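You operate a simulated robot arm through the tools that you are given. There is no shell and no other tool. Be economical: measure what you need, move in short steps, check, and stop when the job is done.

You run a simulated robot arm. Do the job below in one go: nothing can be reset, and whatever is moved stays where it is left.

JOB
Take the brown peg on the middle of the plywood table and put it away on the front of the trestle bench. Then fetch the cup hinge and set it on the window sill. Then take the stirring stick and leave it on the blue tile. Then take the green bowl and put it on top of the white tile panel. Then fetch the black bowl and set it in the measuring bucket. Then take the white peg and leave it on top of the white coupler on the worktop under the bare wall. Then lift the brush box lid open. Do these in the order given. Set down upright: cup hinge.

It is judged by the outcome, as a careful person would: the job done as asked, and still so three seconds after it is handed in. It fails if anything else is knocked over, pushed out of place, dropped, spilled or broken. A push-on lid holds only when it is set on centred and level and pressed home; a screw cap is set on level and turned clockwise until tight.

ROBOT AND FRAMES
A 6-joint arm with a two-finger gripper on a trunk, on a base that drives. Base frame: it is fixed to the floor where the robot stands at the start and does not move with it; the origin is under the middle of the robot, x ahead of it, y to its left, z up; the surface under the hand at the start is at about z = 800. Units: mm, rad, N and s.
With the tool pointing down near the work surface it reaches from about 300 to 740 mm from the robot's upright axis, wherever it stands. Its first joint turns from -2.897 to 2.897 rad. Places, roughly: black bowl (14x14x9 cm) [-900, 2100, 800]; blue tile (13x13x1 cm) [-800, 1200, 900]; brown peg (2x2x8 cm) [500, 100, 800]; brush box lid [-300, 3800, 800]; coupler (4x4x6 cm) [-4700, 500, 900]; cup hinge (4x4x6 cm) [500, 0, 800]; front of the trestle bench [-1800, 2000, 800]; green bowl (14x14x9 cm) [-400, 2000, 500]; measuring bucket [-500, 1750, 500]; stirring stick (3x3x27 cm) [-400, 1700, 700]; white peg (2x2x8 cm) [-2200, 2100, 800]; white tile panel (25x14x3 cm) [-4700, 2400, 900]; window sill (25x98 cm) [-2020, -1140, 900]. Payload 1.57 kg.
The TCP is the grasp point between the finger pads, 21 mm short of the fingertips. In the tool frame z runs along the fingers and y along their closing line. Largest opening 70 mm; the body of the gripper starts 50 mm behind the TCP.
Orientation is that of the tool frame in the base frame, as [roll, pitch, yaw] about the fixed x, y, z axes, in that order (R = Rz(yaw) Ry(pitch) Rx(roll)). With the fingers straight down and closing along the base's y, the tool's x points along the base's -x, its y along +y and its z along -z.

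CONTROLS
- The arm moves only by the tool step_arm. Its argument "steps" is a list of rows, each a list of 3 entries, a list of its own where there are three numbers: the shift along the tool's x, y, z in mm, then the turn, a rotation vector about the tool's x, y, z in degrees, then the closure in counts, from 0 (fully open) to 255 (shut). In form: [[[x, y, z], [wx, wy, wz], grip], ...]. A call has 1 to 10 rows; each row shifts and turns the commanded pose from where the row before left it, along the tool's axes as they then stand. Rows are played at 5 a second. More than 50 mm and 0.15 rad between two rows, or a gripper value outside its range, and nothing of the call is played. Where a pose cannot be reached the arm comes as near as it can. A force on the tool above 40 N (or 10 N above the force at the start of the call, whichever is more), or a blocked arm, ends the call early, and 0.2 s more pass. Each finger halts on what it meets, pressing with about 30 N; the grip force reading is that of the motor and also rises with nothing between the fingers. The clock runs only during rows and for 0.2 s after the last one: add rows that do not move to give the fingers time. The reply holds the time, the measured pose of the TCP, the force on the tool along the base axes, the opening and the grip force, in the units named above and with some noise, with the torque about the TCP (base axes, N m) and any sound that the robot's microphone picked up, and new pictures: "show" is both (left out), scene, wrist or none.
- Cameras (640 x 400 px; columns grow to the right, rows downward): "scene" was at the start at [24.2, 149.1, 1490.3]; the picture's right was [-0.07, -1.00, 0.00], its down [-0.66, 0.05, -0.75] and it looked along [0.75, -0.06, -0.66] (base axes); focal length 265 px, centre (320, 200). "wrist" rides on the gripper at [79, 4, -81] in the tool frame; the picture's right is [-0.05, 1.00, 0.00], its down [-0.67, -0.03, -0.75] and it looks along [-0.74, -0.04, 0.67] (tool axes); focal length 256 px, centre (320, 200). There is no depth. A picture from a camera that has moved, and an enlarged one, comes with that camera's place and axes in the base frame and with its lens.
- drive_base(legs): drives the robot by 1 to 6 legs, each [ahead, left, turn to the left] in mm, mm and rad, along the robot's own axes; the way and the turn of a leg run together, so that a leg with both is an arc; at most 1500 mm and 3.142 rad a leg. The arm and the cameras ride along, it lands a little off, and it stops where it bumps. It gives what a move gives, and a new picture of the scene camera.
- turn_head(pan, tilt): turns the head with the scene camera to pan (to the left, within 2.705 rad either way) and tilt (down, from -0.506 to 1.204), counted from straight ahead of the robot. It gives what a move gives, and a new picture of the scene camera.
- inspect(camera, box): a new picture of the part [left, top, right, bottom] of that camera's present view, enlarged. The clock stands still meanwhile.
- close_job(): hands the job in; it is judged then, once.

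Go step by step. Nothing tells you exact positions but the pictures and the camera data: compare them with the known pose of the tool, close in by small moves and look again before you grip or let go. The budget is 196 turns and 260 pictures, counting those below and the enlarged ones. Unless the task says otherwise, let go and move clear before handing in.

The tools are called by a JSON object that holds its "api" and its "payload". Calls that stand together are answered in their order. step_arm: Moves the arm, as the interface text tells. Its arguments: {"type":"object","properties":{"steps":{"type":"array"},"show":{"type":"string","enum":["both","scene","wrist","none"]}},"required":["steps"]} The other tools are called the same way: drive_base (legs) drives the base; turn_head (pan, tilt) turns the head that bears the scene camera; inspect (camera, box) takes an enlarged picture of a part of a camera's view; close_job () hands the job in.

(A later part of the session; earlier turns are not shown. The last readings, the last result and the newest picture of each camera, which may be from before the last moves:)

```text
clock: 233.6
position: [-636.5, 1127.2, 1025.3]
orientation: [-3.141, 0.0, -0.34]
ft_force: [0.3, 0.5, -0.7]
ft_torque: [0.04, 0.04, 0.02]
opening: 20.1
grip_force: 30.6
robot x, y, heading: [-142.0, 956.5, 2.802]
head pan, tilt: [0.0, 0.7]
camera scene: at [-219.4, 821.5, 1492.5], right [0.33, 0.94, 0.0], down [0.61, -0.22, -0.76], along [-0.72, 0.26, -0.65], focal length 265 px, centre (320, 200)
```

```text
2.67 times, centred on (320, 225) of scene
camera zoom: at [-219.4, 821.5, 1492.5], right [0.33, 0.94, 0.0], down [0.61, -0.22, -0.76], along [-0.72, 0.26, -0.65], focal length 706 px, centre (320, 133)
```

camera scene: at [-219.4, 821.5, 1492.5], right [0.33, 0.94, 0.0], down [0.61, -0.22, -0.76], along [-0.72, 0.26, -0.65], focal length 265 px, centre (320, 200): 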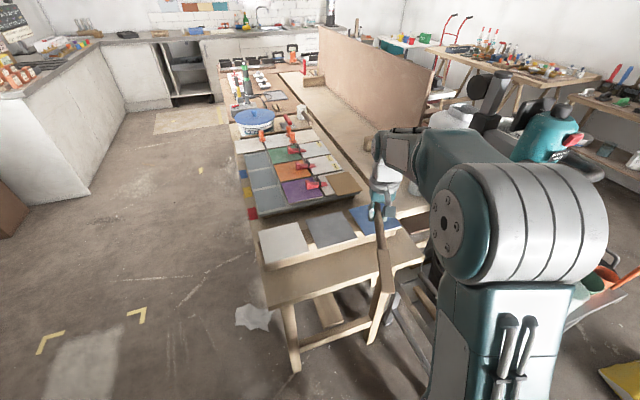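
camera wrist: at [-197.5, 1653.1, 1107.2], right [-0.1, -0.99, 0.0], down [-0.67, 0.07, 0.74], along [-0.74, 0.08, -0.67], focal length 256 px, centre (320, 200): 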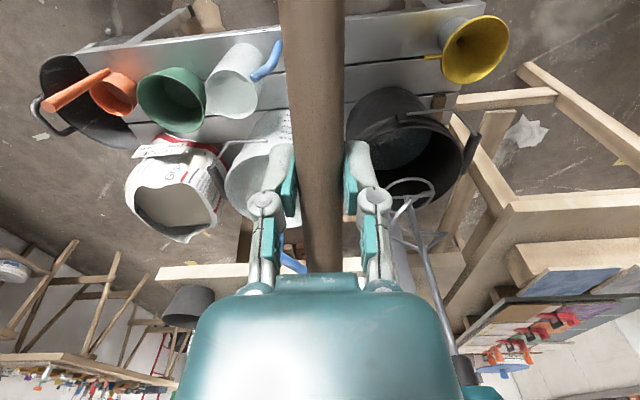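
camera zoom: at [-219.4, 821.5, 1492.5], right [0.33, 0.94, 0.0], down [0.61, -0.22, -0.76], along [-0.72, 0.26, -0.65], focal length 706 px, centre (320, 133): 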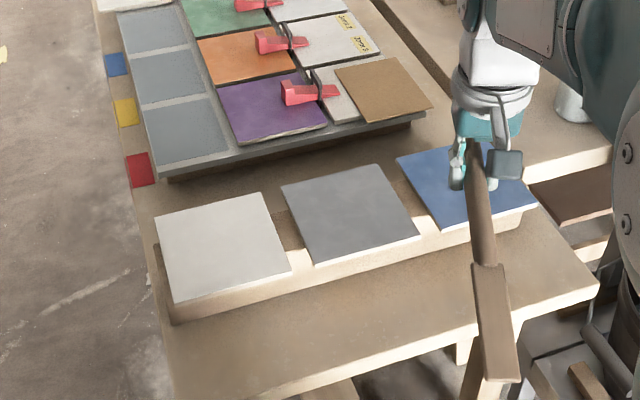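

The blue tile spans about x -837…-699, y 1152…1278, on a wooden rest. I'll go 60 mm closer, level the stick, and move over the tile.

{"api": "drive_base", "payload": {"legs": [[60, 0, 0]]}}

{"api": "step_arm", "payload": {"steps": [[[0, 0, 0], [0, 8.5, 0], 255], [[0, 0, 0], [0, 8.5, 0], 255], [[0, 0, 0], [0, 0, 0], 255]], "show": "wrist"}}

{"api": "inspect", "payload": {"camera": "scene", "box": [300, 170, 460, 270]}}

```text
clock: 234.5
position: [-693.9, 1149.1, 1026.4]
orientation: [-3.139, 0.001, -0.341]
ft_force: [0.2, 0.0, -1.0]
ft_torque: [0.0, 0.03, -0.03]
opening: 20.1
grip_force: 29.8
robot x, y, heading: [-198.3, 974.9, 2.801]
head pan, tilt: [0.0, 0.7]
camera scene: at [-277.2, 842.0, 1492.5], right [0.33, 0.94, 0.0], down [0.61, -0.22, -0.76], along [-0.72, 0.26, -0.65], focal length 265 px, centre (320, 200)
```

scene: 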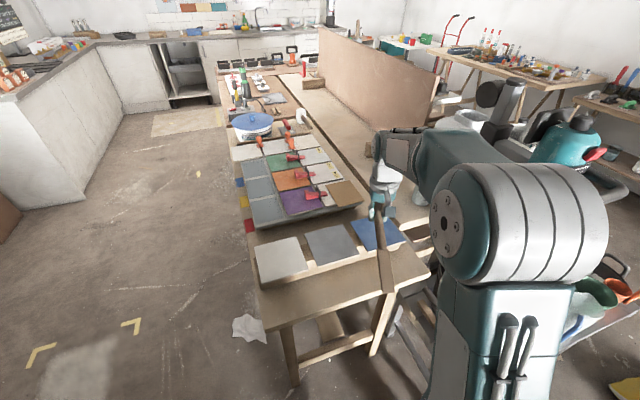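

```text
clock: 235.3
position: [-693.5, 1149.3, 1026.2]
orientation: [-3.139, -0.299, -0.341]
ft_force: [0.4, 0.5, -0.1]
ft_torque: [0.06, 0.03, 0.02]
opening: 20.5
grip_force: 29.7
robot x, y, heading: [-199.4, 978.9, 2.8]
head pan, tilt: [0.0, 0.7]
camera wrist: at [-645.9, 1127.1, 1127.0], right [-0.38, -0.92, -0.02], down [-0.79, 0.32, 0.52], along [-0.47, 0.21, -0.86], focal length 256 px, centre (320, 200)
```

wrist: 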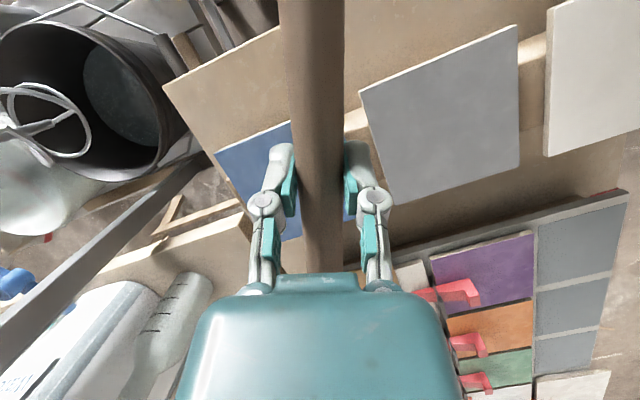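

```text
4.00 times, centred on (380, 220) of scene
camera zoom: at [-277.5, 842.1, 1492.5], right [0.33, 0.94, 0.0], down [0.61, -0.22, -0.76], along [-0.72, 0.26, -0.65], focal length 1059 px, centre (80, 120)
```

zoom: 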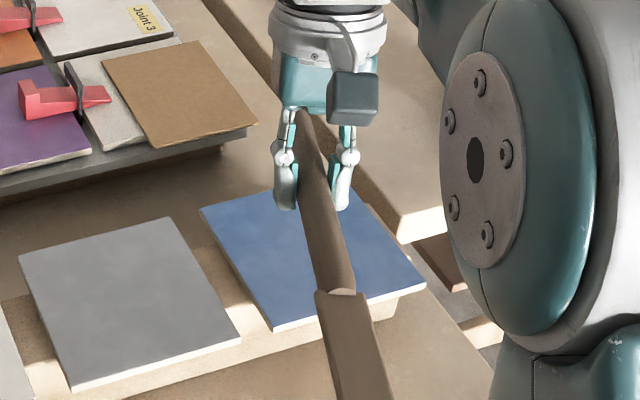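

The tile top is near z 880, centred at about [-755, 1203]. I'll move the grip point about 25 mm past the tile's centre so the stick balances on it.

{"api": "step_arm", "payload": {"steps": [[[-32.2, -10, -9.9], [0, 0, 0], 255], [[-32.2, -10, -9.9], [0, 0, 0], 255], [[-32.2, -10, -9.9], [0, 0, 0], 255], [[-10, 0, 33], [0, 0, 0], 255], [[-10, 0, 33], [0, 0, 0], 255], [[0, 0, 0], [0, 0, 0], 255]], "show": "wrist"}}

{"api": "inspect", "payload": {"camera": "scene", "box": [300, 160, 460, 260]}}

```text
clock: 236.7
position: [-780.0, 1209.0, 954.9]
orientation: [-3.14, -0.297, -0.341]
ft_force: [0.6, 1.2, -0.9]
ft_torque: [0.02, 0.03, -0.04]
opening: 20.2
grip_force: 29.9
robot x, y, heading: [-199.8, 979.4, 2.8]
head pan, tilt: [0.0, 0.7]
camera wrist: at [-732.8, 1187.8, 1055.5], right [-0.38, -0.92, -0.02], down [-0.79, 0.32, 0.52], along [-0.47, 0.21, -0.86], focal length 256 px, centre (320, 200)
```

wrist: 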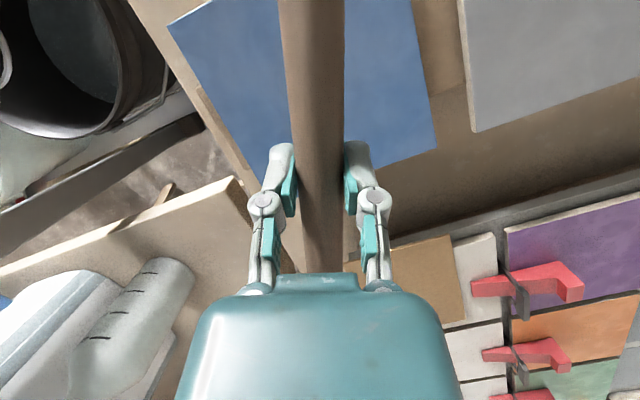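

```text
4.00 times, centred on (380, 210) of scene
camera zoom: at [-278.0, 842.4, 1492.5], right [0.33, 0.94, 0.0], down [0.61, -0.22, -0.76], along [-0.72, 0.26, -0.65], focal length 1059 px, centre (80, 160)
```

zoom: 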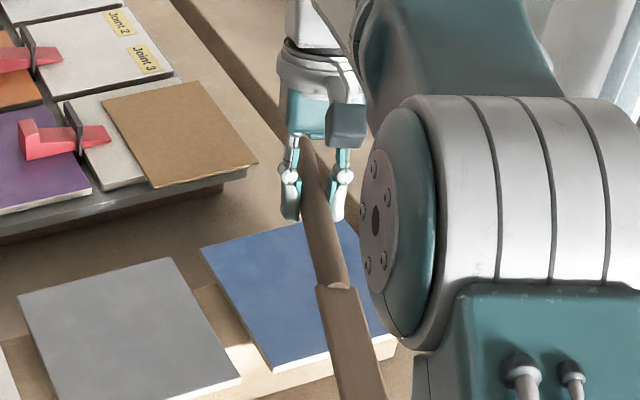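

It is over the tile. I'll descend in small steps and feel for contact.

{"api": "step_arm", "payload": {"steps": [[[-4.4, 0, 14.3], [0, 0, 0], 255], [[-4.4, 0, 14.3], [0, 0, 0], 255], [[-1.5, 0, 4.8], [0, 0, 0], 255], [[-1.5, 0, 4.8], [0, 0, 0], 255], [[-0.9, 0, 2.9], [0, 0, 0], 255], [[-0.9, 0, 2.9], [0, 0, 0], 255], [[0, 0, 0], [0, 0, 0], 255]], "show": "wrist"}}

{"api": "inspect", "payload": {"camera": "scene", "box": [320, 180, 420, 242]}}

```text
clock: 238.3
position: [-779.1, 1211.5, 911.1]
orientation: [-3.139, -0.297, -0.342]
ft_force: [0.0, 0.2, -0.1]
ft_torque: [-0.01, 0.01, -0.01]
opening: 20.1
grip_force: 30.5
robot x, y, heading: [-201.6, 977.6, 2.798]
head pan, tilt: [0.0, 0.7]
camera wrist: at [-731.5, 1190.2, 1012.4], right [-0.38, -0.92, -0.02], down [-0.79, 0.32, 0.52], along [-0.47, 0.21, -0.86], focal length 256 px, centre (320, 200)
```

wrist: 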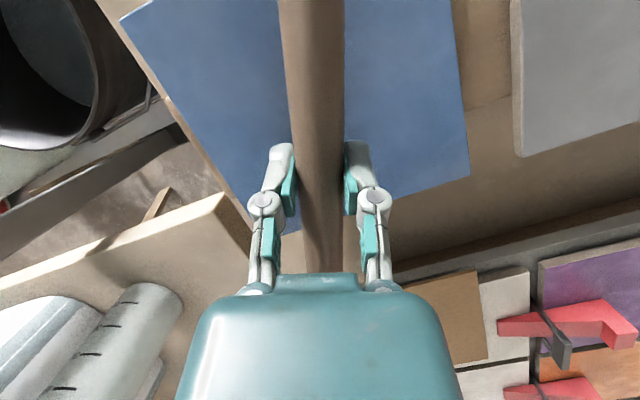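

```text
6.40 times, centred on (370, 211) of scene
camera zoom: at [-277.9, 842.4, 1492.5], right [0.33, 0.94, 0.0], down [0.61, -0.22, -0.76], along [-0.72, 0.26, -0.65], focal length 1694 px, centre (0, 130)
```

zoom: 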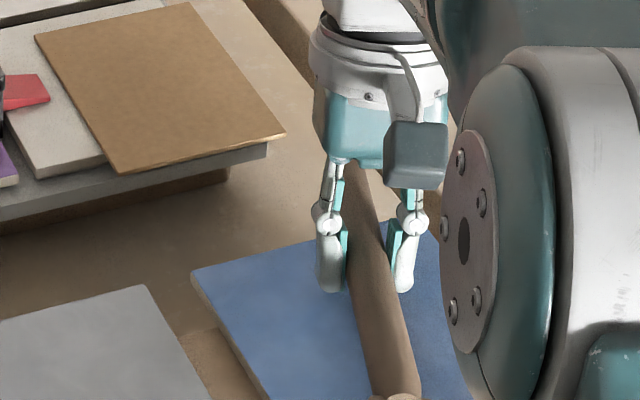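

Still above the tile. I'll keep lowering in small steps until touch.

{"api": "step_arm", "payload": {"steps": [[[-0.9, 0, 2.9], [0, 0, 0], 255], [[-0.6, 0, 1.9], [0, 0, 0], 255], [[-0.6, 0, 1.9], [0, 0, 0], 255], [[-0.6, 0, 1.9], [0, 0, 0], 255], [[0, 0, 0], [0, 0, 0], 255]], "show": "none"}}

```text
clock: 239.5
position: [-779.0, 1211.6, 904.6]
orientation: [-3.139, -0.294, -0.342]
ft_force: [5.4, -0.7, 23.0]
ft_torque: [0.03, -0.06, -0.01]
opening: 20.1
grip_force: 30.6
robot x, y, heading: [-198.4, 979.8, 2.798]
head pan, tilt: [0.0, 0.7]
```

The fingertips rest on the tile (z ≈ 884) and the stick hangs only about a centimetre above it. I'll ease off a millimetre and open.

{"api": "step_arm", "payload": {"steps": [[[0.3, 0, -1.5], [0, 0, 0], 255], [[0, 0, 0], [0, 0, 170], 170]], "show": "none"}}

```text
refused: row 2 steps farther than a row can; nothing moved
```

I mistyped a turn again and nothing moved. Here is the correct release.

{"api": "step_arm", "payload": {"steps": [[[0.3, 0, -1.5], [0, 0, 0], 255], [[0, 0, 0], [0, 0, 0], 150], [[0, 0, 0], [0, 0, 0], 100], [[0, 0, 0], [0, 0, 0], 60], [[0, 0, 0], [0, 0, 0], 60]], "show": "wrist"}}

{"api": "inspect", "payload": {"camera": "scene", "box": [300, 160, 460, 260]}}

```text
clock: 240.7
position: [-780.1, 1211.2, 903.9]
orientation: [-3.139, -0.297, -0.344]
ft_force: [-1.2, -0.1, 0.5]
ft_torque: [-0.01, -0.01, -0.03]
opening: 53.8
grip_force: 0.0
robot x, y, heading: [-200.6, 975.7, 2.795]
head pan, tilt: [0.0, 0.7]
camera wrist: at [-732.8, 1189.7, 1004.7], right [-0.38, -0.92, -0.02], down [-0.79, 0.32, 0.52], along [-0.47, 0.21, -0.86], focal length 256 px, centre (320, 200)
```

wrist: 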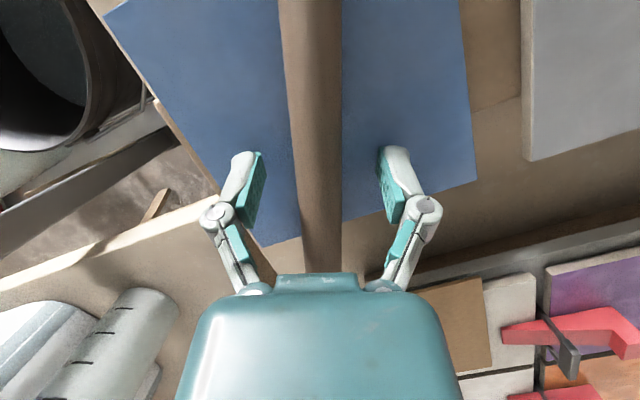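

```text
4.00 times, centred on (380, 210) of scene
camera zoom: at [-278.1, 842.4, 1492.5], right [0.33, 0.94, 0.0], down [0.61, -0.22, -0.76], along [-0.72, 0.26, -0.65], focal length 1059 px, centre (80, 160)
```

zoom: 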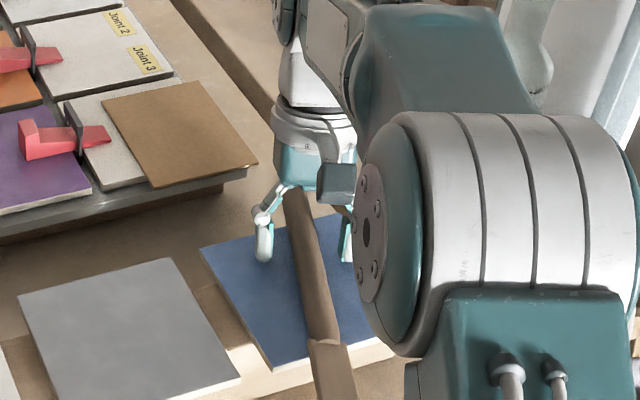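

The stick lies on the tile. I'll rise clear and check.

{"api": "step_arm", "payload": {"steps": [[[5.9, 0, -19.1], [0, 0, 0], 60], [[11.8, 0, -38.2], [0, 0, 0], 60], [[11.8, 0, -38.2], [0, 0, 0], 0], [[11.8, 0, -38.2], [0, 0, 0], 0], [[43, 0, 13], [0, 0, 0], 0], [[43, 0, 13], [0, 0, 0], 0], [[43, 0, 13], [0, 0, 0], 0], [[0, 0, 0], [0, -8.5, 0], 0], [[0, 0, 0], [0, -8.5, 0], 0]], "show": "both"}}

```text
clock: 242.7
position: [-653.1, 1166.7, 1044.9]
orientation: [-3.141, 0.001, -0.341]
ft_force: [-0.4, 0.2, 0.4]
ft_torque: [-0.01, -0.01, 0.03]
opening: 70.1
grip_force: 0.1
robot x, y, heading: [-195.5, 978.9, 2.8]
head pan, tilt: [0.0, 0.7]
camera scene: at [-276.9, 842.0, 1492.5], right [0.33, 0.94, 0.0], down [0.61, -0.22, -0.76], along [-0.72, 0.26, -0.65], focal length 265 px, centre (320, 200)
camera wrist: at [-579.9, 1136.0, 1125.9], right [-0.38, -0.92, 0.0], down [-0.62, 0.26, 0.75], along [-0.69, 0.29, -0.67], focal length 256 px, centre (320, 200)
```

scene: 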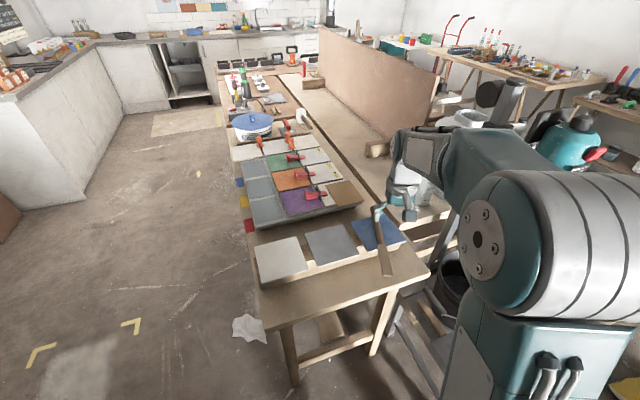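
wrist: 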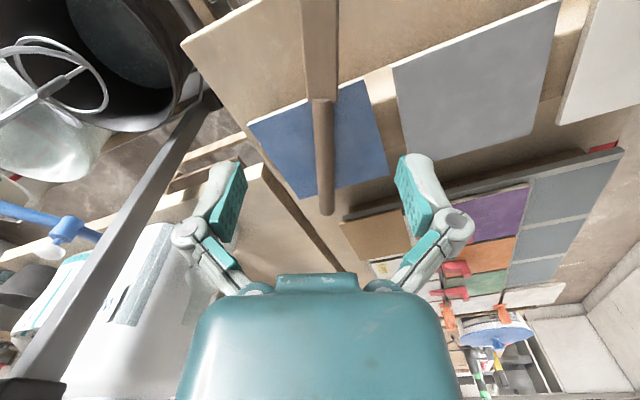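

The stick lies balanced on the blue tile. I'll pull the arm in, back away, and move up beside the cart for the green bowl.

{"api": "step_arm", "payload": {"steps": [[[45, 0, 0], [0, 0, 0], 0], [[45, 0, 0], [0, 0, 0], 0]], "show": "none"}}

{"api": "drive_base", "payload": {"legs": [[-260, 0, 0], [264, -803, 0], [0, 0, 0.32]]}}

{"api": "turn_head", "payload": {"pan": -0.3, "tilt": 0.9}}

```text
clock: 243.3
position: [-565.6, 1137.9, 1047.1]
orientation: [-3.14, 0.001, -0.34]
ft_force: [-1.2, -0.4, -0.2]
ft_torque: [-0.01, 0.0, 0.02]
opening: 70.0
grip_force: 0.1
robot x, y, heading: [-194.2, 977.3, 2.802]
head pan, tilt: [0.0, 0.7]
```

```text
clock: 250.3
position: [-325.3, 1764.5, 1046.2]
orientation: [-3.141, 0.001, -0.033]
ft_force: [-0.2, -0.7, 0.4]
ft_torque: [0.02, -0.05, 0.0]
opening: 69.9
grip_force: 0.1
robot x, y, heading: [71.2, 1721.8, 3.11]
head pan, tilt: [0.0, 0.7]
camera scene: at [39.4, 1570.5, 1492.6], right [0.03, 1.0, 0.0], down [0.64, -0.02, -0.76], along [-0.76, 0.03, -0.64], focal length 265 px, centre (320, 200)
```

scene: 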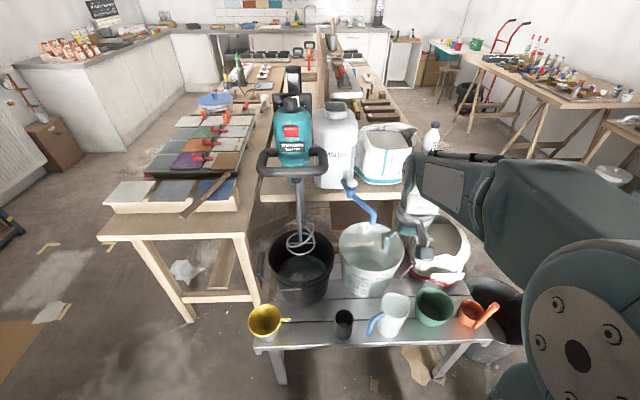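

```text
clock: 251.1
position: [-326.3, 1764.6, 1047.0]
orientation: [-3.139, 0.001, -0.034]
ft_force: [0.4, -0.2, 0.8]
ft_torque: [-0.02, -0.02, -0.04]
opening: 70.1
grip_force: 0.1
robot x, y, heading: [73.8, 1720.9, 3.112]
head pan, tilt: [-0.3, 0.901]
camera scene: at [52.9, 1591.7, 1476.4], right [0.33, 0.94, 0.0], down [0.74, -0.26, -0.62], along [-0.59, 0.2, -0.78], focal length 265 px, centre (320, 200)
```

scene: 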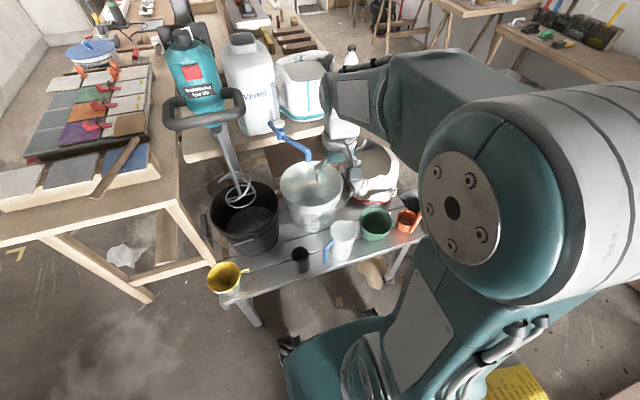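

Now I'll zoom on the green bowl from both cameras.

{"api": "inspect", "payload": {"camera": "scene", "box": [310, 180, 430, 255]}}

{"api": "inspect", "payload": {"camera": "wrist", "box": [0, 0, 320, 200]}}

```text
5.33 times, centred on (370, 218) of scene
camera zoom: at [52.9, 1591.7, 1476.4], right [0.33, 0.94, 0.0], down [0.74, -0.26, -0.62], along [-0.59, 0.2, -0.78], focal length 1411 px, centre (53, 107)
```

zoom: 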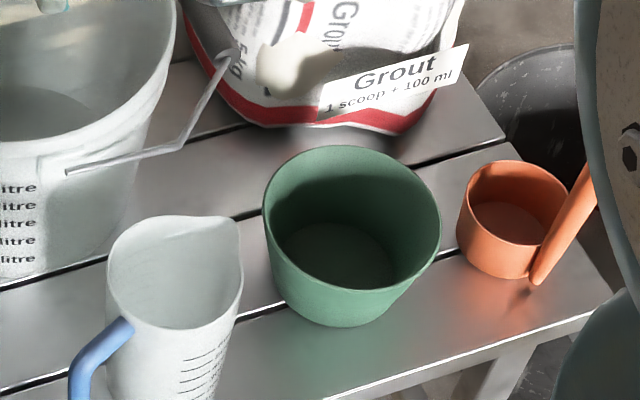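

```text
2.00 times, centred on (160, 100) of wrist
camera zoom: at [-247.4, 1756.7, 1127.9], right [-0.09, -1.0, 0.0], down [-0.66, 0.06, 0.74], along [-0.74, 0.07, -0.67], focal length 512 px, centre (640, 400)
```

zoom: 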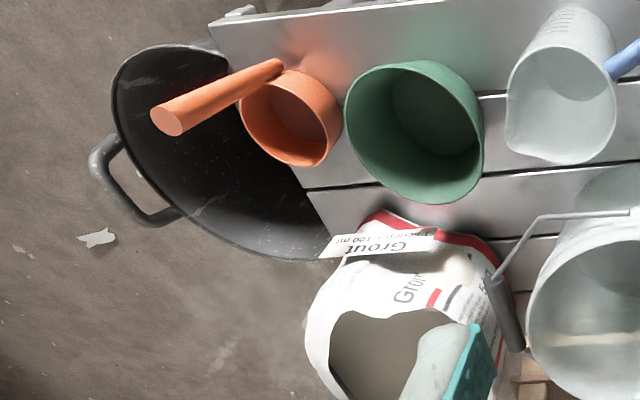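

The bowl's rim centre is at about [-434, 1998, 590] with a 69 mm radius. I'll take the rim at its near side with the fingers closing along x, so I move above it and turn the hand by 90°.

{"api": "step_arm", "payload": {"steps": [[[-10, -46.5, 0], [0, 0, 0], 0], [[-10, -46.5, 0], [0, 0, 0], 0], [[-10, -46.5, 0], [0, 0, 0], 0], [[-10, -46.5, 0], [0, 0, 0], 0], [[-10, -46.5, 0], [0, 0, 0], 0], [[0, 0, 0], [0, 0, 8.5], 0], [[0, 0, 0], [0, 0, 8.5], 0], [[0, 0, 0], [0, 0, 8.5], 0], [[0, 0, 0], [0, 0, 8.5], 0], [[0, 0, 0], [0, 0, 8.5], 0]], "show": "none"}}

{"api": "step_arm", "payload": {"steps": [[[0, 0, 0], [0, 0, 8.5], 0], [[0, 0, 0], [0, 0, 8.5], 0], [[0, 0, 0], [0, 0, 8.5], 0], [[0, 0, 0], [0, 0, 8.5], 0], [[0, 0, 0], [0, 0, 8.5], 0], [[0, 0, 0], [0, 0, 3], 0], [[0, 0, 50], [0, 0, 0], 0], [[0, 0, 50], [0, 0, 0], 0], [[0, 0, 50], [0, 0, 0], 0], [[0, 0, 0], [0, 0, 0], 0]], "show": "both"}}

```text
clock: 253.3
position: [-369.5, 1999.0, 1047.6]
orientation: [-3.141, -0.001, -0.779]
ft_force: [0.4, 0.0, -0.2]
ft_torque: [-0.02, 0.01, -0.03]
opening: 70.2
grip_force: 0.0
robot x, y, heading: [74.6, 1721.4, 3.111]
head pan, tilt: [-0.3, 0.901]
```

```text
clock: 255.5
position: [-365.1, 1998.3, 897.9]
orientation: [3.141, -0.001, -1.571]
ft_force: [-0.9, -0.3, -0.1]
ft_torque: [0.0, 0.02, 0.01]
opening: 69.8
grip_force: 0.0
robot x, y, heading: [73.1, 1724.2, 3.111]
head pan, tilt: [-0.3, 0.901]
camera scene: at [52.3, 1593.4, 1476.5], right [0.33, 0.94, 0.0], down [0.74, -0.26, -0.62], along [-0.59, 0.2, -0.78], focal length 265 px, centre (320, 200)
camera wrist: at [-369.1, 1920.0, 979.0], right [-1.0, 0.05, 0.0], down [0.03, 0.67, 0.74], along [0.04, 0.74, -0.67], focal length 256 px, centre (320, 200)
```

scene: 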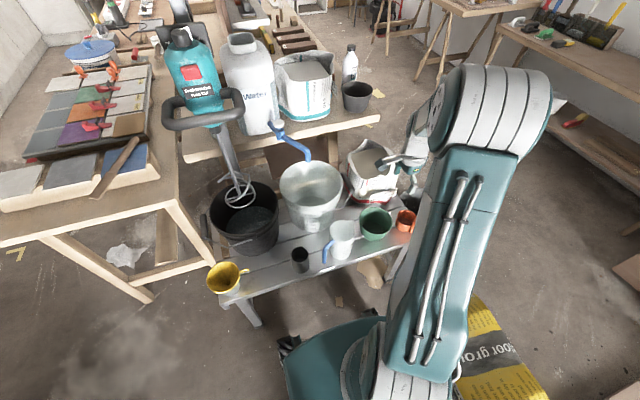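
wrist: 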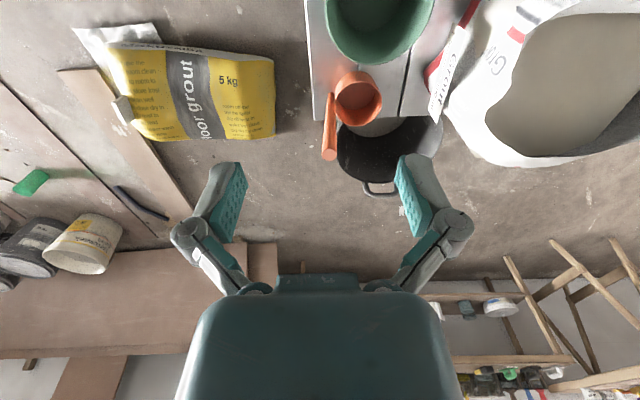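

The near rim is at x ≈ -372. I'll tilt the hand 12° to match the bowl's sloping wall and descend to just above the rim.

{"api": "step_arm", "payload": {"steps": [[[0, 10, 0], [-6, 0, 0], 0], [[0, 0, 0], [-6, 0, 0], 0], [[0, -8.3, 39.1], [0, 0, 0], 0], [[0, -8.3, 39.1], [0, 0, 0], 0], [[0, -8.3, 39.1], [0, 0, 0], 0], [[0, -8.3, 39.1], [0, 0, 0], 0], [[0, -8.3, 39.1], [0, 0, 0], 0], [[0, -8.3, 39.1], [0, 0, 0], 0], [[0, 0, 0], [0, 0, 0], 0]], "show": "wrist"}}

{"api": "inspect", "payload": {"camera": "scene", "box": [310, 180, 430, 255]}}

```text
clock: 257.5
position: [-377.3, 1997.2, 654.3]
orientation: [2.933, 0.001, -1.569]
ft_force: [0.0, 0.4, -0.7]
ft_torque: [-0.04, 0.02, 0.03]
opening: 70.1
grip_force: 0.1
robot x, y, heading: [74.1, 1723.3, 3.108]
head pan, tilt: [-0.3, 0.901]
camera wrist: at [-365.6, 1918.1, 734.7], right [-0.98, 0.05, 0.21], down [0.19, 0.67, 0.72], along [-0.1, 0.74, -0.66], focal length 256 px, centre (320, 200)
```

wrist: 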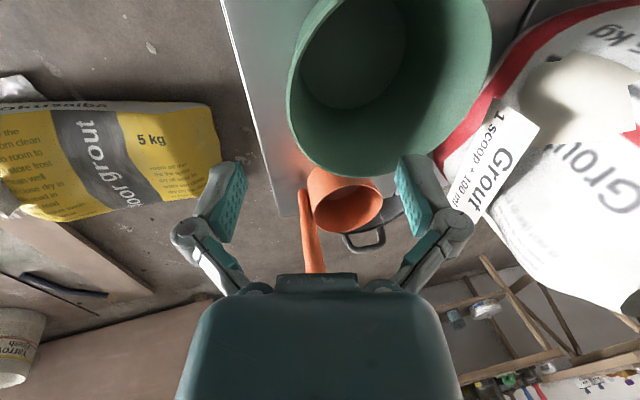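

```text
5.33 times, centred on (370, 218) of scene
camera zoom: at [52.1, 1593.7, 1476.5], right [0.33, 0.94, 0.0], down [0.74, -0.26, -0.62], along [-0.59, 0.2, -0.78], focal length 1411 px, centre (53, 107)
```

zoom: 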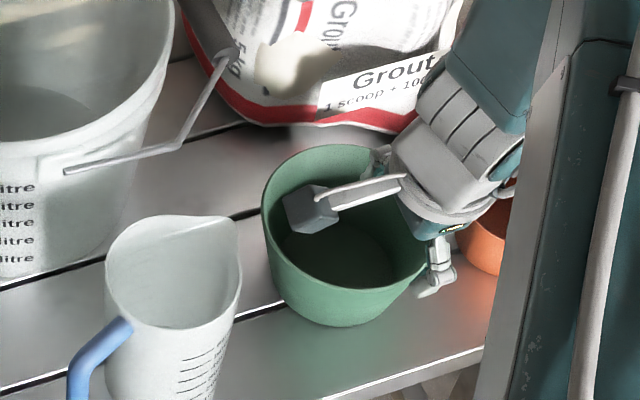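

My predicted rim matches the picture. I'll go down so that the wall is between the fingers.

{"api": "step_arm", "payload": {"steps": [[[0, -9, 38.6], [0, 0, 0], 0], [[0, -9, 38.7], [0, 0, 0], 0], [[0, 0, 0], [0, 0, 0], 0]], "show": "wrist"}}

{"api": "inspect", "payload": {"camera": "scene", "box": [310, 180, 430, 255]}}

```text
clock: 258.3
position: [-378.8, 1997.5, 576.1]
orientation: [2.933, 0.001, -1.569]
ft_force: [0.8, 0.0, 0.3]
ft_torque: [-0.01, 0.01, 0.02]
opening: 69.9
grip_force: 0.0
robot x, y, heading: [69.4, 1721.9, 3.108]
head pan, tilt: [-0.3, 0.901]
camera wrist: at [-365.7, 1917.4, 656.0], right [-0.98, 0.05, 0.21], down [0.19, 0.67, 0.72], along [-0.1, 0.74, -0.66], focal length 256 px, centre (320, 200)
```

wrist: 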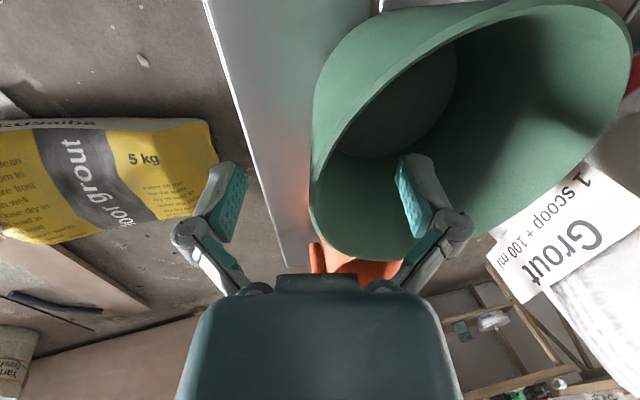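

```text
5.33 times, centred on (370, 218) of scene
camera zoom: at [52.1, 1593.7, 1476.5], right [0.33, 0.94, 0.0], down [0.74, -0.26, -0.62], along [-0.59, 0.2, -0.78], focal length 1411 px, centre (53, 107)
```

zoom: 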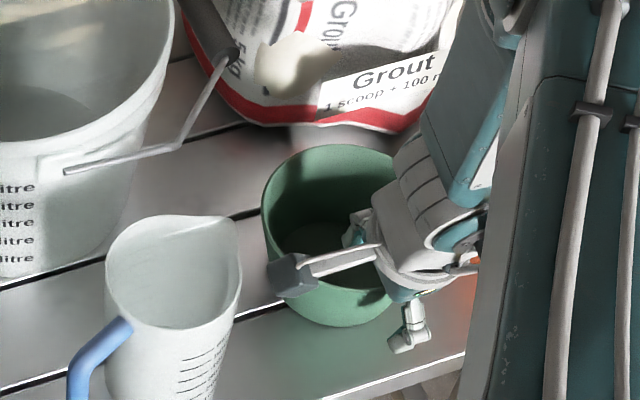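

The wall is centred between the fingers. I'll close on it.

{"api": "step_arm", "payload": {"steps": [[[0, 0, 0], [0, 0, 0], 120], [[0, 0, 0], [0, 0, 0], 200], [[0, 0, 0], [0, 0, 0], 255], [[0, 0, 0], [0, 0, 0], 255], [[0, 0, 0], [0, 0, 0], 255]], "show": "wrist"}}

```text
clock: 259.5
position: [-378.3, 1997.6, 576.4]
orientation: [2.932, 0.002, -1.572]
ft_force: [-2.9, 3.5, 17.9]
ft_torque: [-0.5, 0.83, -0.25]
opening: 5.9
grip_force: 29.9
robot x, y, heading: [71.1, 1724.7, 3.106]
head pan, tilt: [-0.3, 0.901]
camera wrist: at [-366.1, 1917.8, 657.0], right [-0.98, 0.05, 0.21], down [0.19, 0.67, 0.72], along [-0.1, 0.74, -0.66], focal length 256 px, centre (320, 200)
```

wrist: 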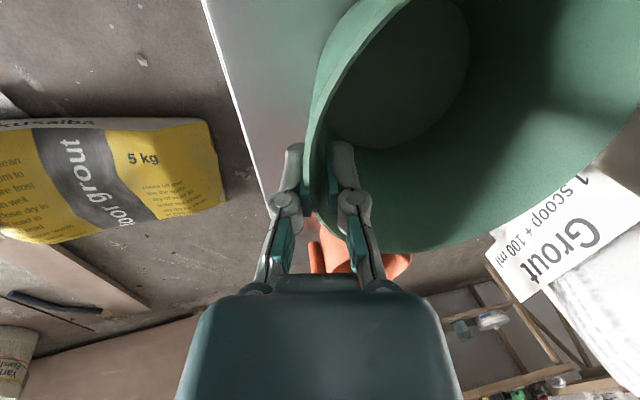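

The wall is gripped. I'll lift slowly a few centimetres and look.

{"api": "step_arm", "payload": {"steps": [[[0, 1, -4.9], [0, 0, 0], 255], [[0, 1, -4.9], [0, 0, 0], 255], [[0, 2, -9.8], [0, 0, 0], 255], [[0, 4.2, -19.6], [0, 0, 0], 255], [[0, 4.2, -19.6], [0, 0, 0], 255], [[0, 0, 0], [0, 0, 0], 255]], "show": "wrist"}}

{"api": "inspect", "payload": {"camera": "scene", "box": [280, 160, 440, 260]}}

```text
clock: 260.9
position: [-378.2, 1999.4, 638.5]
orientation: [2.932, -0.001, -1.569]
ft_force: [0.5, 0.1, -2.4]
ft_torque: [0.01, -0.12, 0.01]
opening: 5.9
grip_force: 30.0
robot x, y, heading: [72.8, 1721.1, 3.104]
head pan, tilt: [-0.3, 0.901]
camera wrist: at [-365.4, 1919.8, 717.6], right [-0.98, 0.05, 0.21], down [0.19, 0.67, 0.72], along [-0.1, 0.74, -0.66], focal length 256 px, centre (320, 200)
```

wrist: 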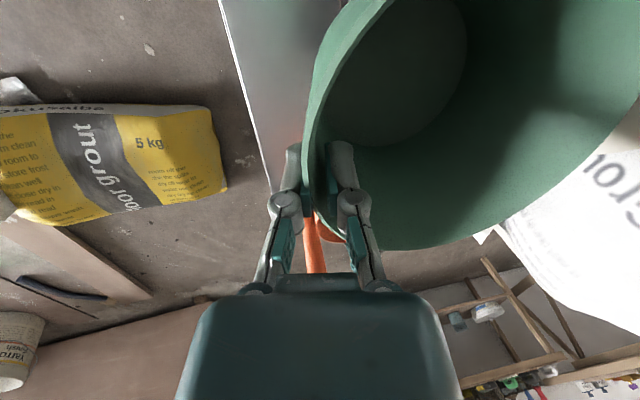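

```text
4.00 times, centred on (360, 210) of scene
camera zoom: at [52.0, 1593.5, 1476.5], right [0.33, 0.94, 0.0], down [0.74, -0.26, -0.62], along [-0.59, 0.2, -0.78], focal length 1059 px, centre (160, 160)
```

zoom: 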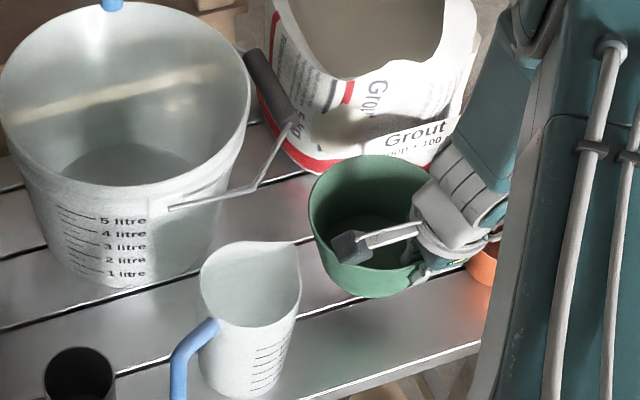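

The bowl comes up level and weighs little. I'll raise it to travel height.

{"api": "step_arm", "payload": {"steps": [[[0, 5.2, -24.5], [0, 0, 0], 255], [[0, 6.2, -29.3], [0, 0, 0], 255], [[0, 8.3, -39.1], [0, 0, 0], 255], [[0, 8.3, -39.1], [0, 0, 0], 255], [[0, 8.3, -39.1], [0, 0, 0], 255], [[0, 8.3, -39.1], [0, 0, 0], 255], [[0, 8.3, -39.1], [0, 0, 0], 255], [[0, 8.3, -39.1], [0, 0, 0], 255], [[0, 8.3, -39.1], [0, 0, 0], 255], [[0, 8.3, -39.1], [0, 0, 0], 255]], "show": "both"}}

```text
clock: 263.1
position: [-375.6, 1997.9, 1011.8]
orientation: [2.932, 0.001, -1.568]
ft_force: [-0.5, 0.7, -2.1]
ft_torque: [0.0, -0.09, -0.05]
opening: 5.9
grip_force: 29.9
robot x, y, heading: [78.3, 1724.5, 3.111]
head pan, tilt: [-0.3, 0.901]
camera scene: at [52.5, 1592.8, 1476.5], right [0.33, 0.94, 0.0], down [0.74, -0.26, -0.62], along [-0.59, 0.2, -0.78], focal length 265 px, centre (320, 200)
camera wrist: at [-363.5, 1919.3, 1092.2], right [-0.98, 0.05, 0.21], down [0.19, 0.67, 0.72], along [-0.1, 0.74, -0.66], focal length 256 px, centre (320, 200)
```

scene: 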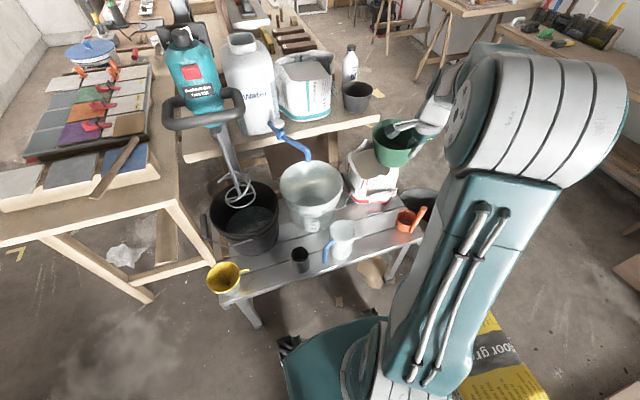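
wrist: 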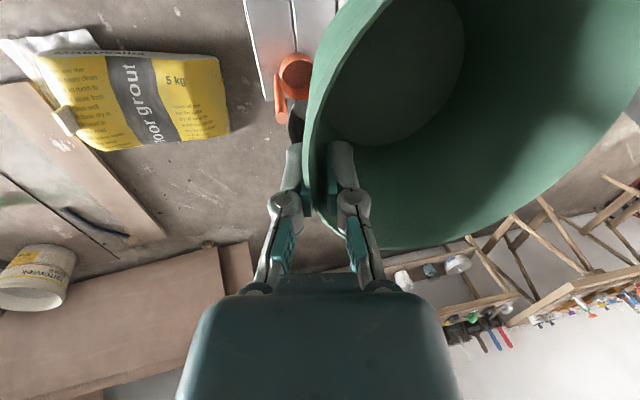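

I'll bring the bowl in front of the robot for the drive.

{"api": "step_arm", "payload": {"steps": [[[30, 0, 0], [0, 0, 0], 255], [[45, 0, 0], [0, 0, 0], 255], [[45, 0, 0], [0, 0, 0], 255], [[45, 0, 0], [0, 0, 0], 255], [[45, 0, 0], [0, 0, 0], 255], [[40, 0, 0], [0, 0, 0], 255], [[15, 0, 0], [0, 0, 0], 255], [[0, 0, 0], [0, 0, 0], 255]], "show": "none"}}

{"api": "turn_head", "payload": {"pan": 0.0, "tilt": 0.6}}

```text
clock: 264.9
position: [-375.7, 1732.2, 1011.9]
orientation: [2.932, 0.003, -1.571]
ft_force: [0.0, -0.1, -2.0]
ft_torque: [-0.02, -0.07, -0.01]
opening: 6.0
grip_force: 29.2
robot x, y, heading: [72.6, 1724.2, 3.111]
head pan, tilt: [-0.3, 0.901]
```

```text
clock: 265.7
position: [-375.8, 1732.0, 1012.6]
orientation: [2.932, 0.002, -1.569]
ft_force: [0.4, 0.9, -2.0]
ft_torque: [0.02, -0.09, 0.01]
opening: 6.1
grip_force: 29.6
robot x, y, heading: [68.6, 1723.3, 3.107]
head pan, tilt: [0.0, 0.6]
camera scene: at [35.7, 1569.9, 1501.1], right [0.03, 1.0, 0.0], down [0.57, -0.02, -0.82], along [-0.82, 0.03, -0.57], focal length 265 px, centre (320, 200)
```

scene: 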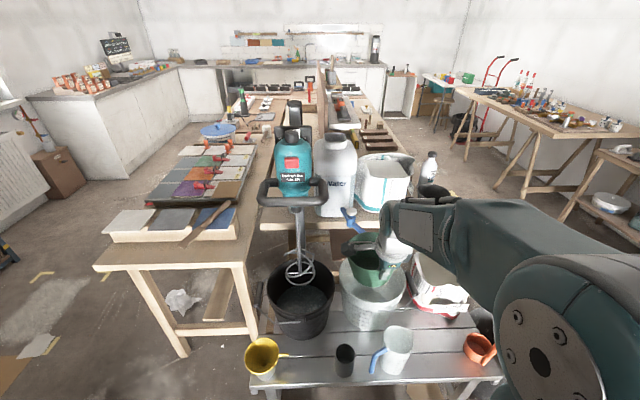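

Now the long drive: south past the bench end, then west along the aisle, keeping this heading.

{"api": "step_arm", "payload": {"steps": [[[0, -24.5, -5.2], [0, 0, 0], 255], [[0, -48.9, -10.4], [0, 0, 0], 255], [[0, -24.5, -5.2], [0, 0, 0], 255]], "show": "none"}}

{"api": "drive_base", "payload": {"legs": [[0, 840, 0], [0, 800, 0], [1290, 45, 0]]}}

```text
clock: 266.5
position: [-277.0, 1731.6, 1012.8]
orientation: [2.933, 0.002, -1.57]
ft_force: [0.7, -0.5, -2.4]
ft_torque: [-0.02, -0.1, -0.01]
opening: 5.8
grip_force: 30.0
robot x, y, heading: [73.3, 1723.9, 3.104]
head pan, tilt: [0.0, 0.6]
```

```text
clock: 280.9
position: [-1622.0, 103.9, 1013.2]
orientation: [2.93, 0.001, -1.566]
ft_force: [-0.4, -0.6, -1.5]
ft_torque: [-0.01, -0.1, 0.0]
opening: 6.0
grip_force: 30.3
robot x, y, heading: [-1272.7, 95.9, 3.113]
head pan, tilt: [0.0, 0.6]
camera scene: at [-1308.3, -57.7, 1501.1], right [0.03, 1.0, 0.0], down [0.57, -0.02, -0.82], along [-0.82, 0.03, -0.57], focal length 265 px, centre (320, 200)
```

scene: 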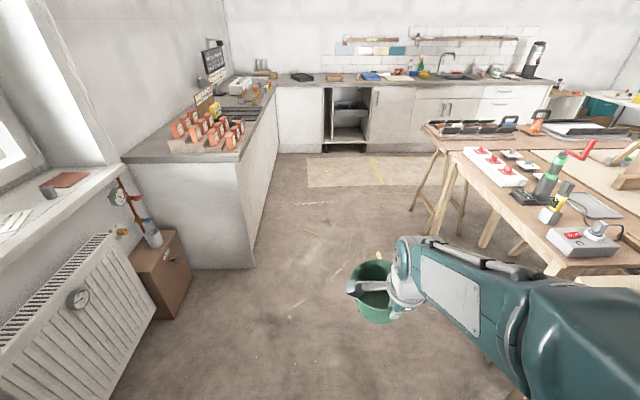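

Clear ahead. I'll go on west and then north along the worktop.

{"api": "drive_base", "payload": {"legs": [[1285, 37, 0], [1285, 37, 0], [0, -1400, 0]]}}

```text
clock: 300.1
position: [-4121.1, 1527.8, 1012.6]
orientation: [2.932, 0.002, -1.598]
ft_force: [1.0, 0.4, -0.9]
ft_torque: [0.04, -0.07, -0.03]
opening: 6.1
grip_force: 30.1
robot x, y, heading: [-3772.3, 1511.3, 3.079]
head pan, tilt: [0.0, 0.6]
camera scene: at [-3813.4, 1355.7, 1501.0], right [0.06, 1.0, 0.0], down [0.56, -0.03, -0.82], along [-0.82, 0.05, -0.57], focal length 265 px, centre (320, 200)
```

scene: 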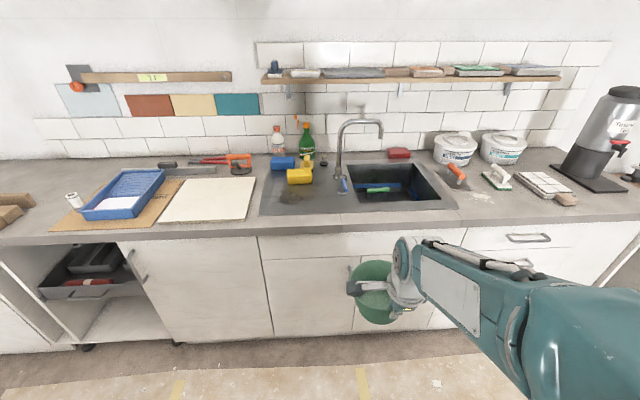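

The white tile panel lies at about [-4726, 2398] on the worktop. I'll raise the bowl a bit and drive in front of it.

{"api": "step_arm", "payload": {"steps": [[[0, 6.2, -29.3], [0, 0, 0], 255], [[0, 8.3, -39.1], [0, 0, 0], 255]], "show": "none"}}

{"api": "drive_base", "payload": {"legs": [[0, -865, 0], [320, 0, 0.06]]}}

{"api": "turn_head", "payload": {"pan": 0.0, "tilt": 0.75}}

```text
clock: 300.7
position: [-4120.6, 1528.2, 1083.2]
orientation: [2.932, 0.001, -1.597]
ft_force: [-0.3, 0.3, -0.7]
ft_torque: [0.01, -0.13, -0.01]
opening: 5.9
grip_force: 30.2
robot x, y, heading: [-3775.6, 1505.3, 3.076]
head pan, tilt: [0.0, 0.6]
```

```text
clock: 307.1
position: [-4387.0, 2384.8, 1082.4]
orientation: [2.931, 0.002, -1.538]
ft_force: [-0.1, -0.5, -0.7]
ft_torque: [0.0, -0.11, 0.02]
opening: 6.0
grip_force: 29.6
robot x, y, heading: [-4036.9, 2384.4, 3.136]
head pan, tilt: [0.0, 0.6]
camera scene: at [-4069.0, 2232.6, 1501.1], right [0.0, 1.0, 0.0], down [0.57, 0.0, -0.82], along [-0.82, 0.0, -0.57], focal length 265 px, centre (320, 200)
```

scene: 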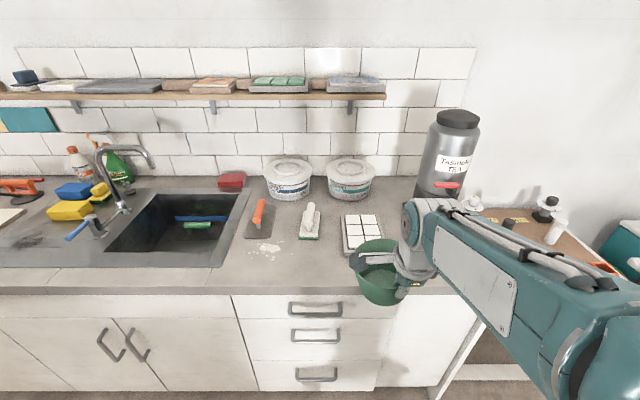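

```text
clock: 307.8
position: [-4386.7, 2384.4, 1083.6]
orientation: [2.931, 0.001, -1.536]
ft_force: [0.6, 0.1, -1.3]
ft_torque: [0.04, -0.09, 0.01]
opening: 6.2
grip_force: 30.0
robot x, y, heading: [-4036.7, 2384.0, 3.135]
head pan, tilt: [0.0, 0.75]
camera scene: at [-4063.5, 2232.4, 1488.3], right [0.0, 1.0, 0.0], down [0.68, 0.0, -0.73], along [-0.73, 0.0, -0.68], focal length 265 px, centre (320, 200)
```

scene: 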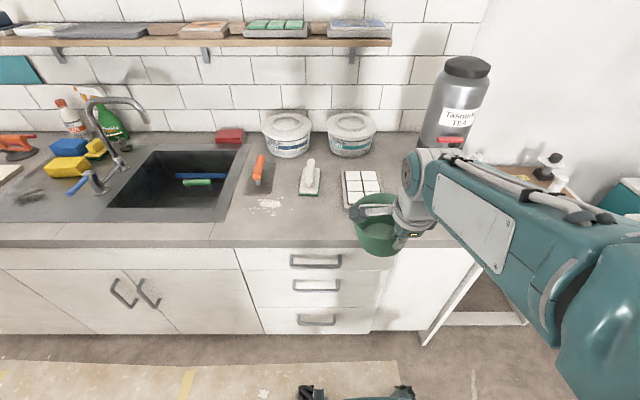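

I'll zoom on the panel to find its extent.

{"api": "inspect", "payload": {"camera": "scene", "box": [300, 140, 460, 240]}}

{"api": "step_arm", "payload": {"steps": [[[0, 0, 0], [0, 0, 0], 255]], "show": "wrist"}}

```text
4.00 times, centred on (380, 190) of scene
camera zoom: at [-4063.5, 2232.4, 1488.3], right [0.0, 1.0, 0.0], down [0.68, 0.0, -0.73], along [-0.73, 0.0, -0.68], focal length 1059 px, centre (80, 240)
```

zoom: 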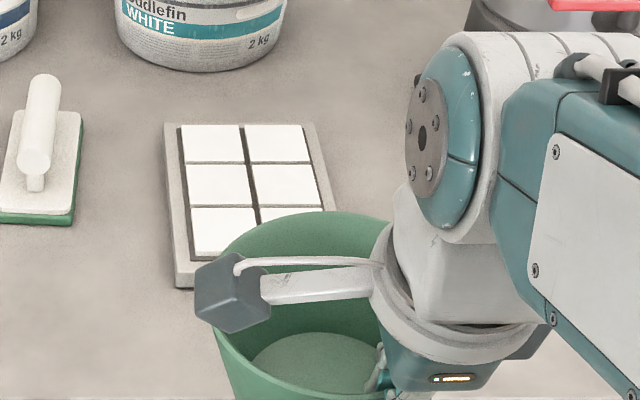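

```text
clock: 308.1
position: [-4386.7, 2384.0, 1082.7]
orientation: [2.932, 0.001, -1.535]
ft_force: [-0.4, 0.2, -2.3]
ft_torque: [0.02, -0.1, -0.03]
opening: 5.9
grip_force: 30.3
robot x, y, heading: [-4042.2, 2388.6, 3.136]
head pan, tilt: [0.0, 0.75]
camera wrist: at [-4371.5, 2305.6, 1162.7], right [-0.98, 0.02, 0.21], down [0.17, 0.67, 0.72], along [-0.13, 0.74, -0.66], focal length 256 px, centre (320, 200)
```

wrist: 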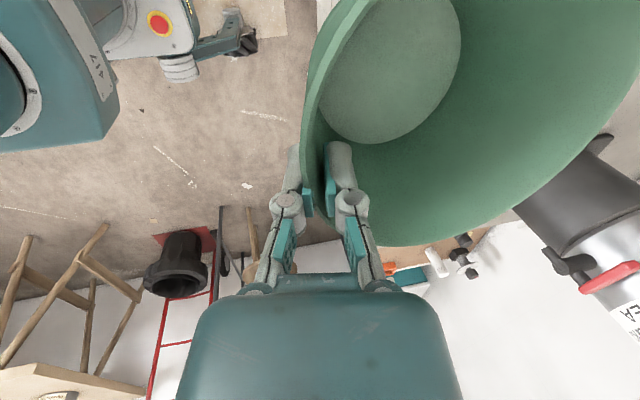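

The bowl hides part of the panel. I'll shift it aside for a moment to see the whole panel.

{"api": "step_arm", "payload": {"steps": [[[-40, 0, 0], [0, 0, 0], 255], [[-45, 0, 0], [0, 0, 0], 255], [[-45, 0, 0], [0, 0, 0], 255], [[-40, 0, 0], [0, 0, 0], 255], [[0, 0, 0], [0, 0, 0], 255]], "show": "none"}}

{"api": "inspect", "payload": {"camera": "scene", "box": [300, 140, 460, 240]}}

```text
clock: 309.4
position: [-4394.4, 2556.7, 1082.7]
orientation: [2.931, 0.001, -1.535]
ft_force: [0.1, 0.3, -0.9]
ft_torque: [0.04, -0.08, 0.01]
opening: 6.0
grip_force: 30.1
robot x, y, heading: [-4037.9, 2384.7, 3.137]
head pan, tilt: [0.0, 0.75]
```

```text
4.00 times, centred on (380, 190) of scene
camera zoom: at [-4063.7, 2233.2, 1488.3], right [0.0, 1.0, 0.0], down [0.68, 0.0, -0.73], along [-0.73, 0.0, -0.68], focal length 1059 px, centre (80, 240)
```

zoom: 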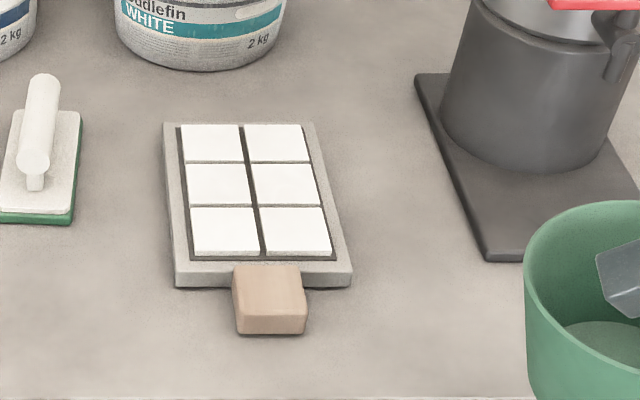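

The panel spans x -4859…-4662, y 2310…2450, with its top near z 896; its centre is [-4760, 2380]. I'll bring the bowl back in line and then forward over the panel.

{"api": "step_arm", "payload": {"steps": [[[30, 0, 0], [0, 0, 0], 255], [[45, 0, 0], [0, 0, 0], 255], [[45, 0, 0], [0, 0, 0], 255], [[44, 0, 0], [0, 0, 0], 255], [[0, 30, 6.4], [0, 0, 0], 255], [[0, 40, 8.5], [0, 0, 0], 255], [[0, 45, 9.6], [0, 0, 0], 255], [[0, 45, 9.6], [0, 0, 0], 255], [[0, 45, 9.6], [0, 0, 0], 255], [[0, 45, 9.6], [0, 0, 0], 255]], "show": "none"}}

{"api": "step_arm", "payload": {"steps": [[[0, 40, 8.5], [0, 0, 0], 255], [[0, 7, 1.5], [0, 0, 0], 255], [[0, -4.2, 19.6], [0, 0, 0], 255], [[0, -8.3, 39.1], [0, 0, 0], 255], [[0, -4.2, 19.6], [0, 0, 0], 255], [[0, 0, 0], [0, 0, 0], 255]], "show": "both"}}

{"api": "inspect", "payload": {"camera": "scene", "box": [290, 110, 450, 210]}}

```text
clock: 311.6
position: [-4643.1, 2382.5, 1080.4]
orientation: [2.933, 0.003, -1.536]
ft_force: [0.6, 0.3, -1.2]
ft_torque: [0.05, -0.1, -0.02]
opening: 5.9
grip_force: 30.5
robot x, y, heading: [-4035.9, 2388.4, 3.14]
head pan, tilt: [0.0, 0.75]
```

```text
clock: 312.9
position: [-4688.4, 2380.3, 1005.5]
orientation: [2.924, -0.001, -1.537]
ft_force: [6.5, 5.6, 30.0]
ft_torque: [-0.83, 0.32, 0.14]
opening: 6.0
grip_force: 29.6
robot x, y, heading: [-4039.4, 2387.0, 3.14]
head pan, tilt: [0.0, 0.75]
camera scene: at [-4061.9, 2234.3, 1488.6], right [0.0, 1.0, 0.0], down [0.68, 0.0, -0.73], along [-0.73, 0.0, -0.68], focal length 265 px, centre (320, 200)
camera wrist: at [-4672.8, 2303.1, 1086.0], right [-0.98, 0.02, 0.22], down [0.17, 0.67, 0.72], along [-0.13, 0.74, -0.66], focal length 256 px, centre (320, 200)
```

scene: 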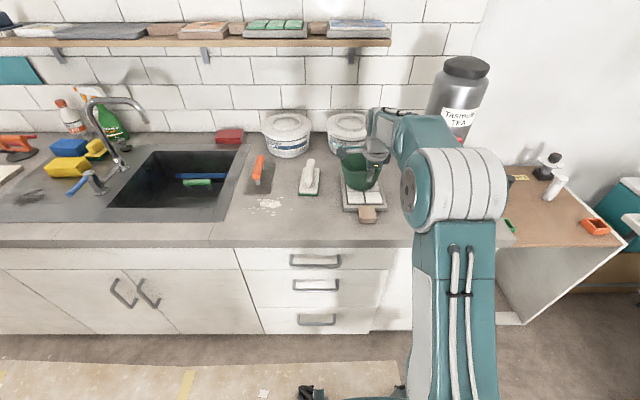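
wrist: 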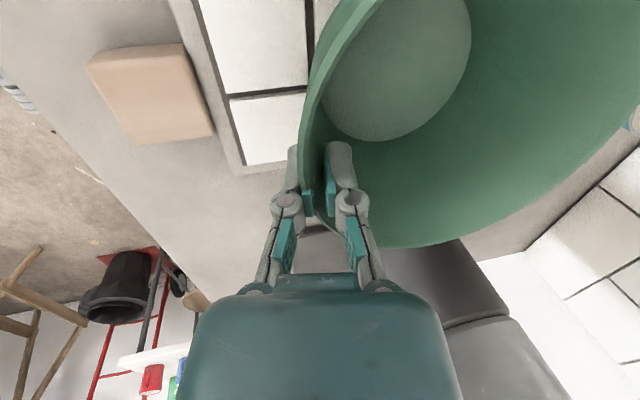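

```text
4.00 times, centred on (370, 160) of scene
camera zoom: at [-4061.9, 2234.3, 1488.6], right [0.0, 1.0, 0.0], down [0.68, 0.0, -0.73], along [-0.73, 0.0, -0.68], focal length 1059 px, centre (120, 360)
```

zoom: 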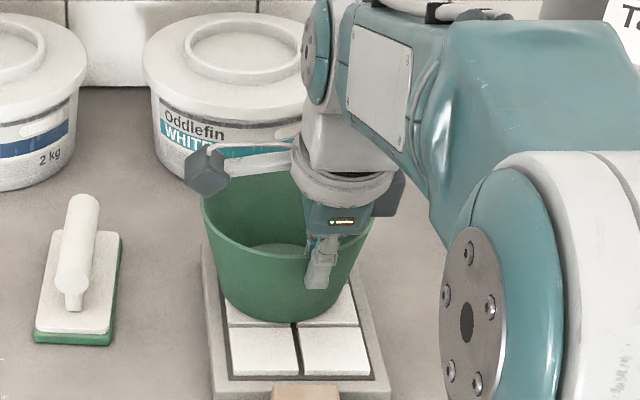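

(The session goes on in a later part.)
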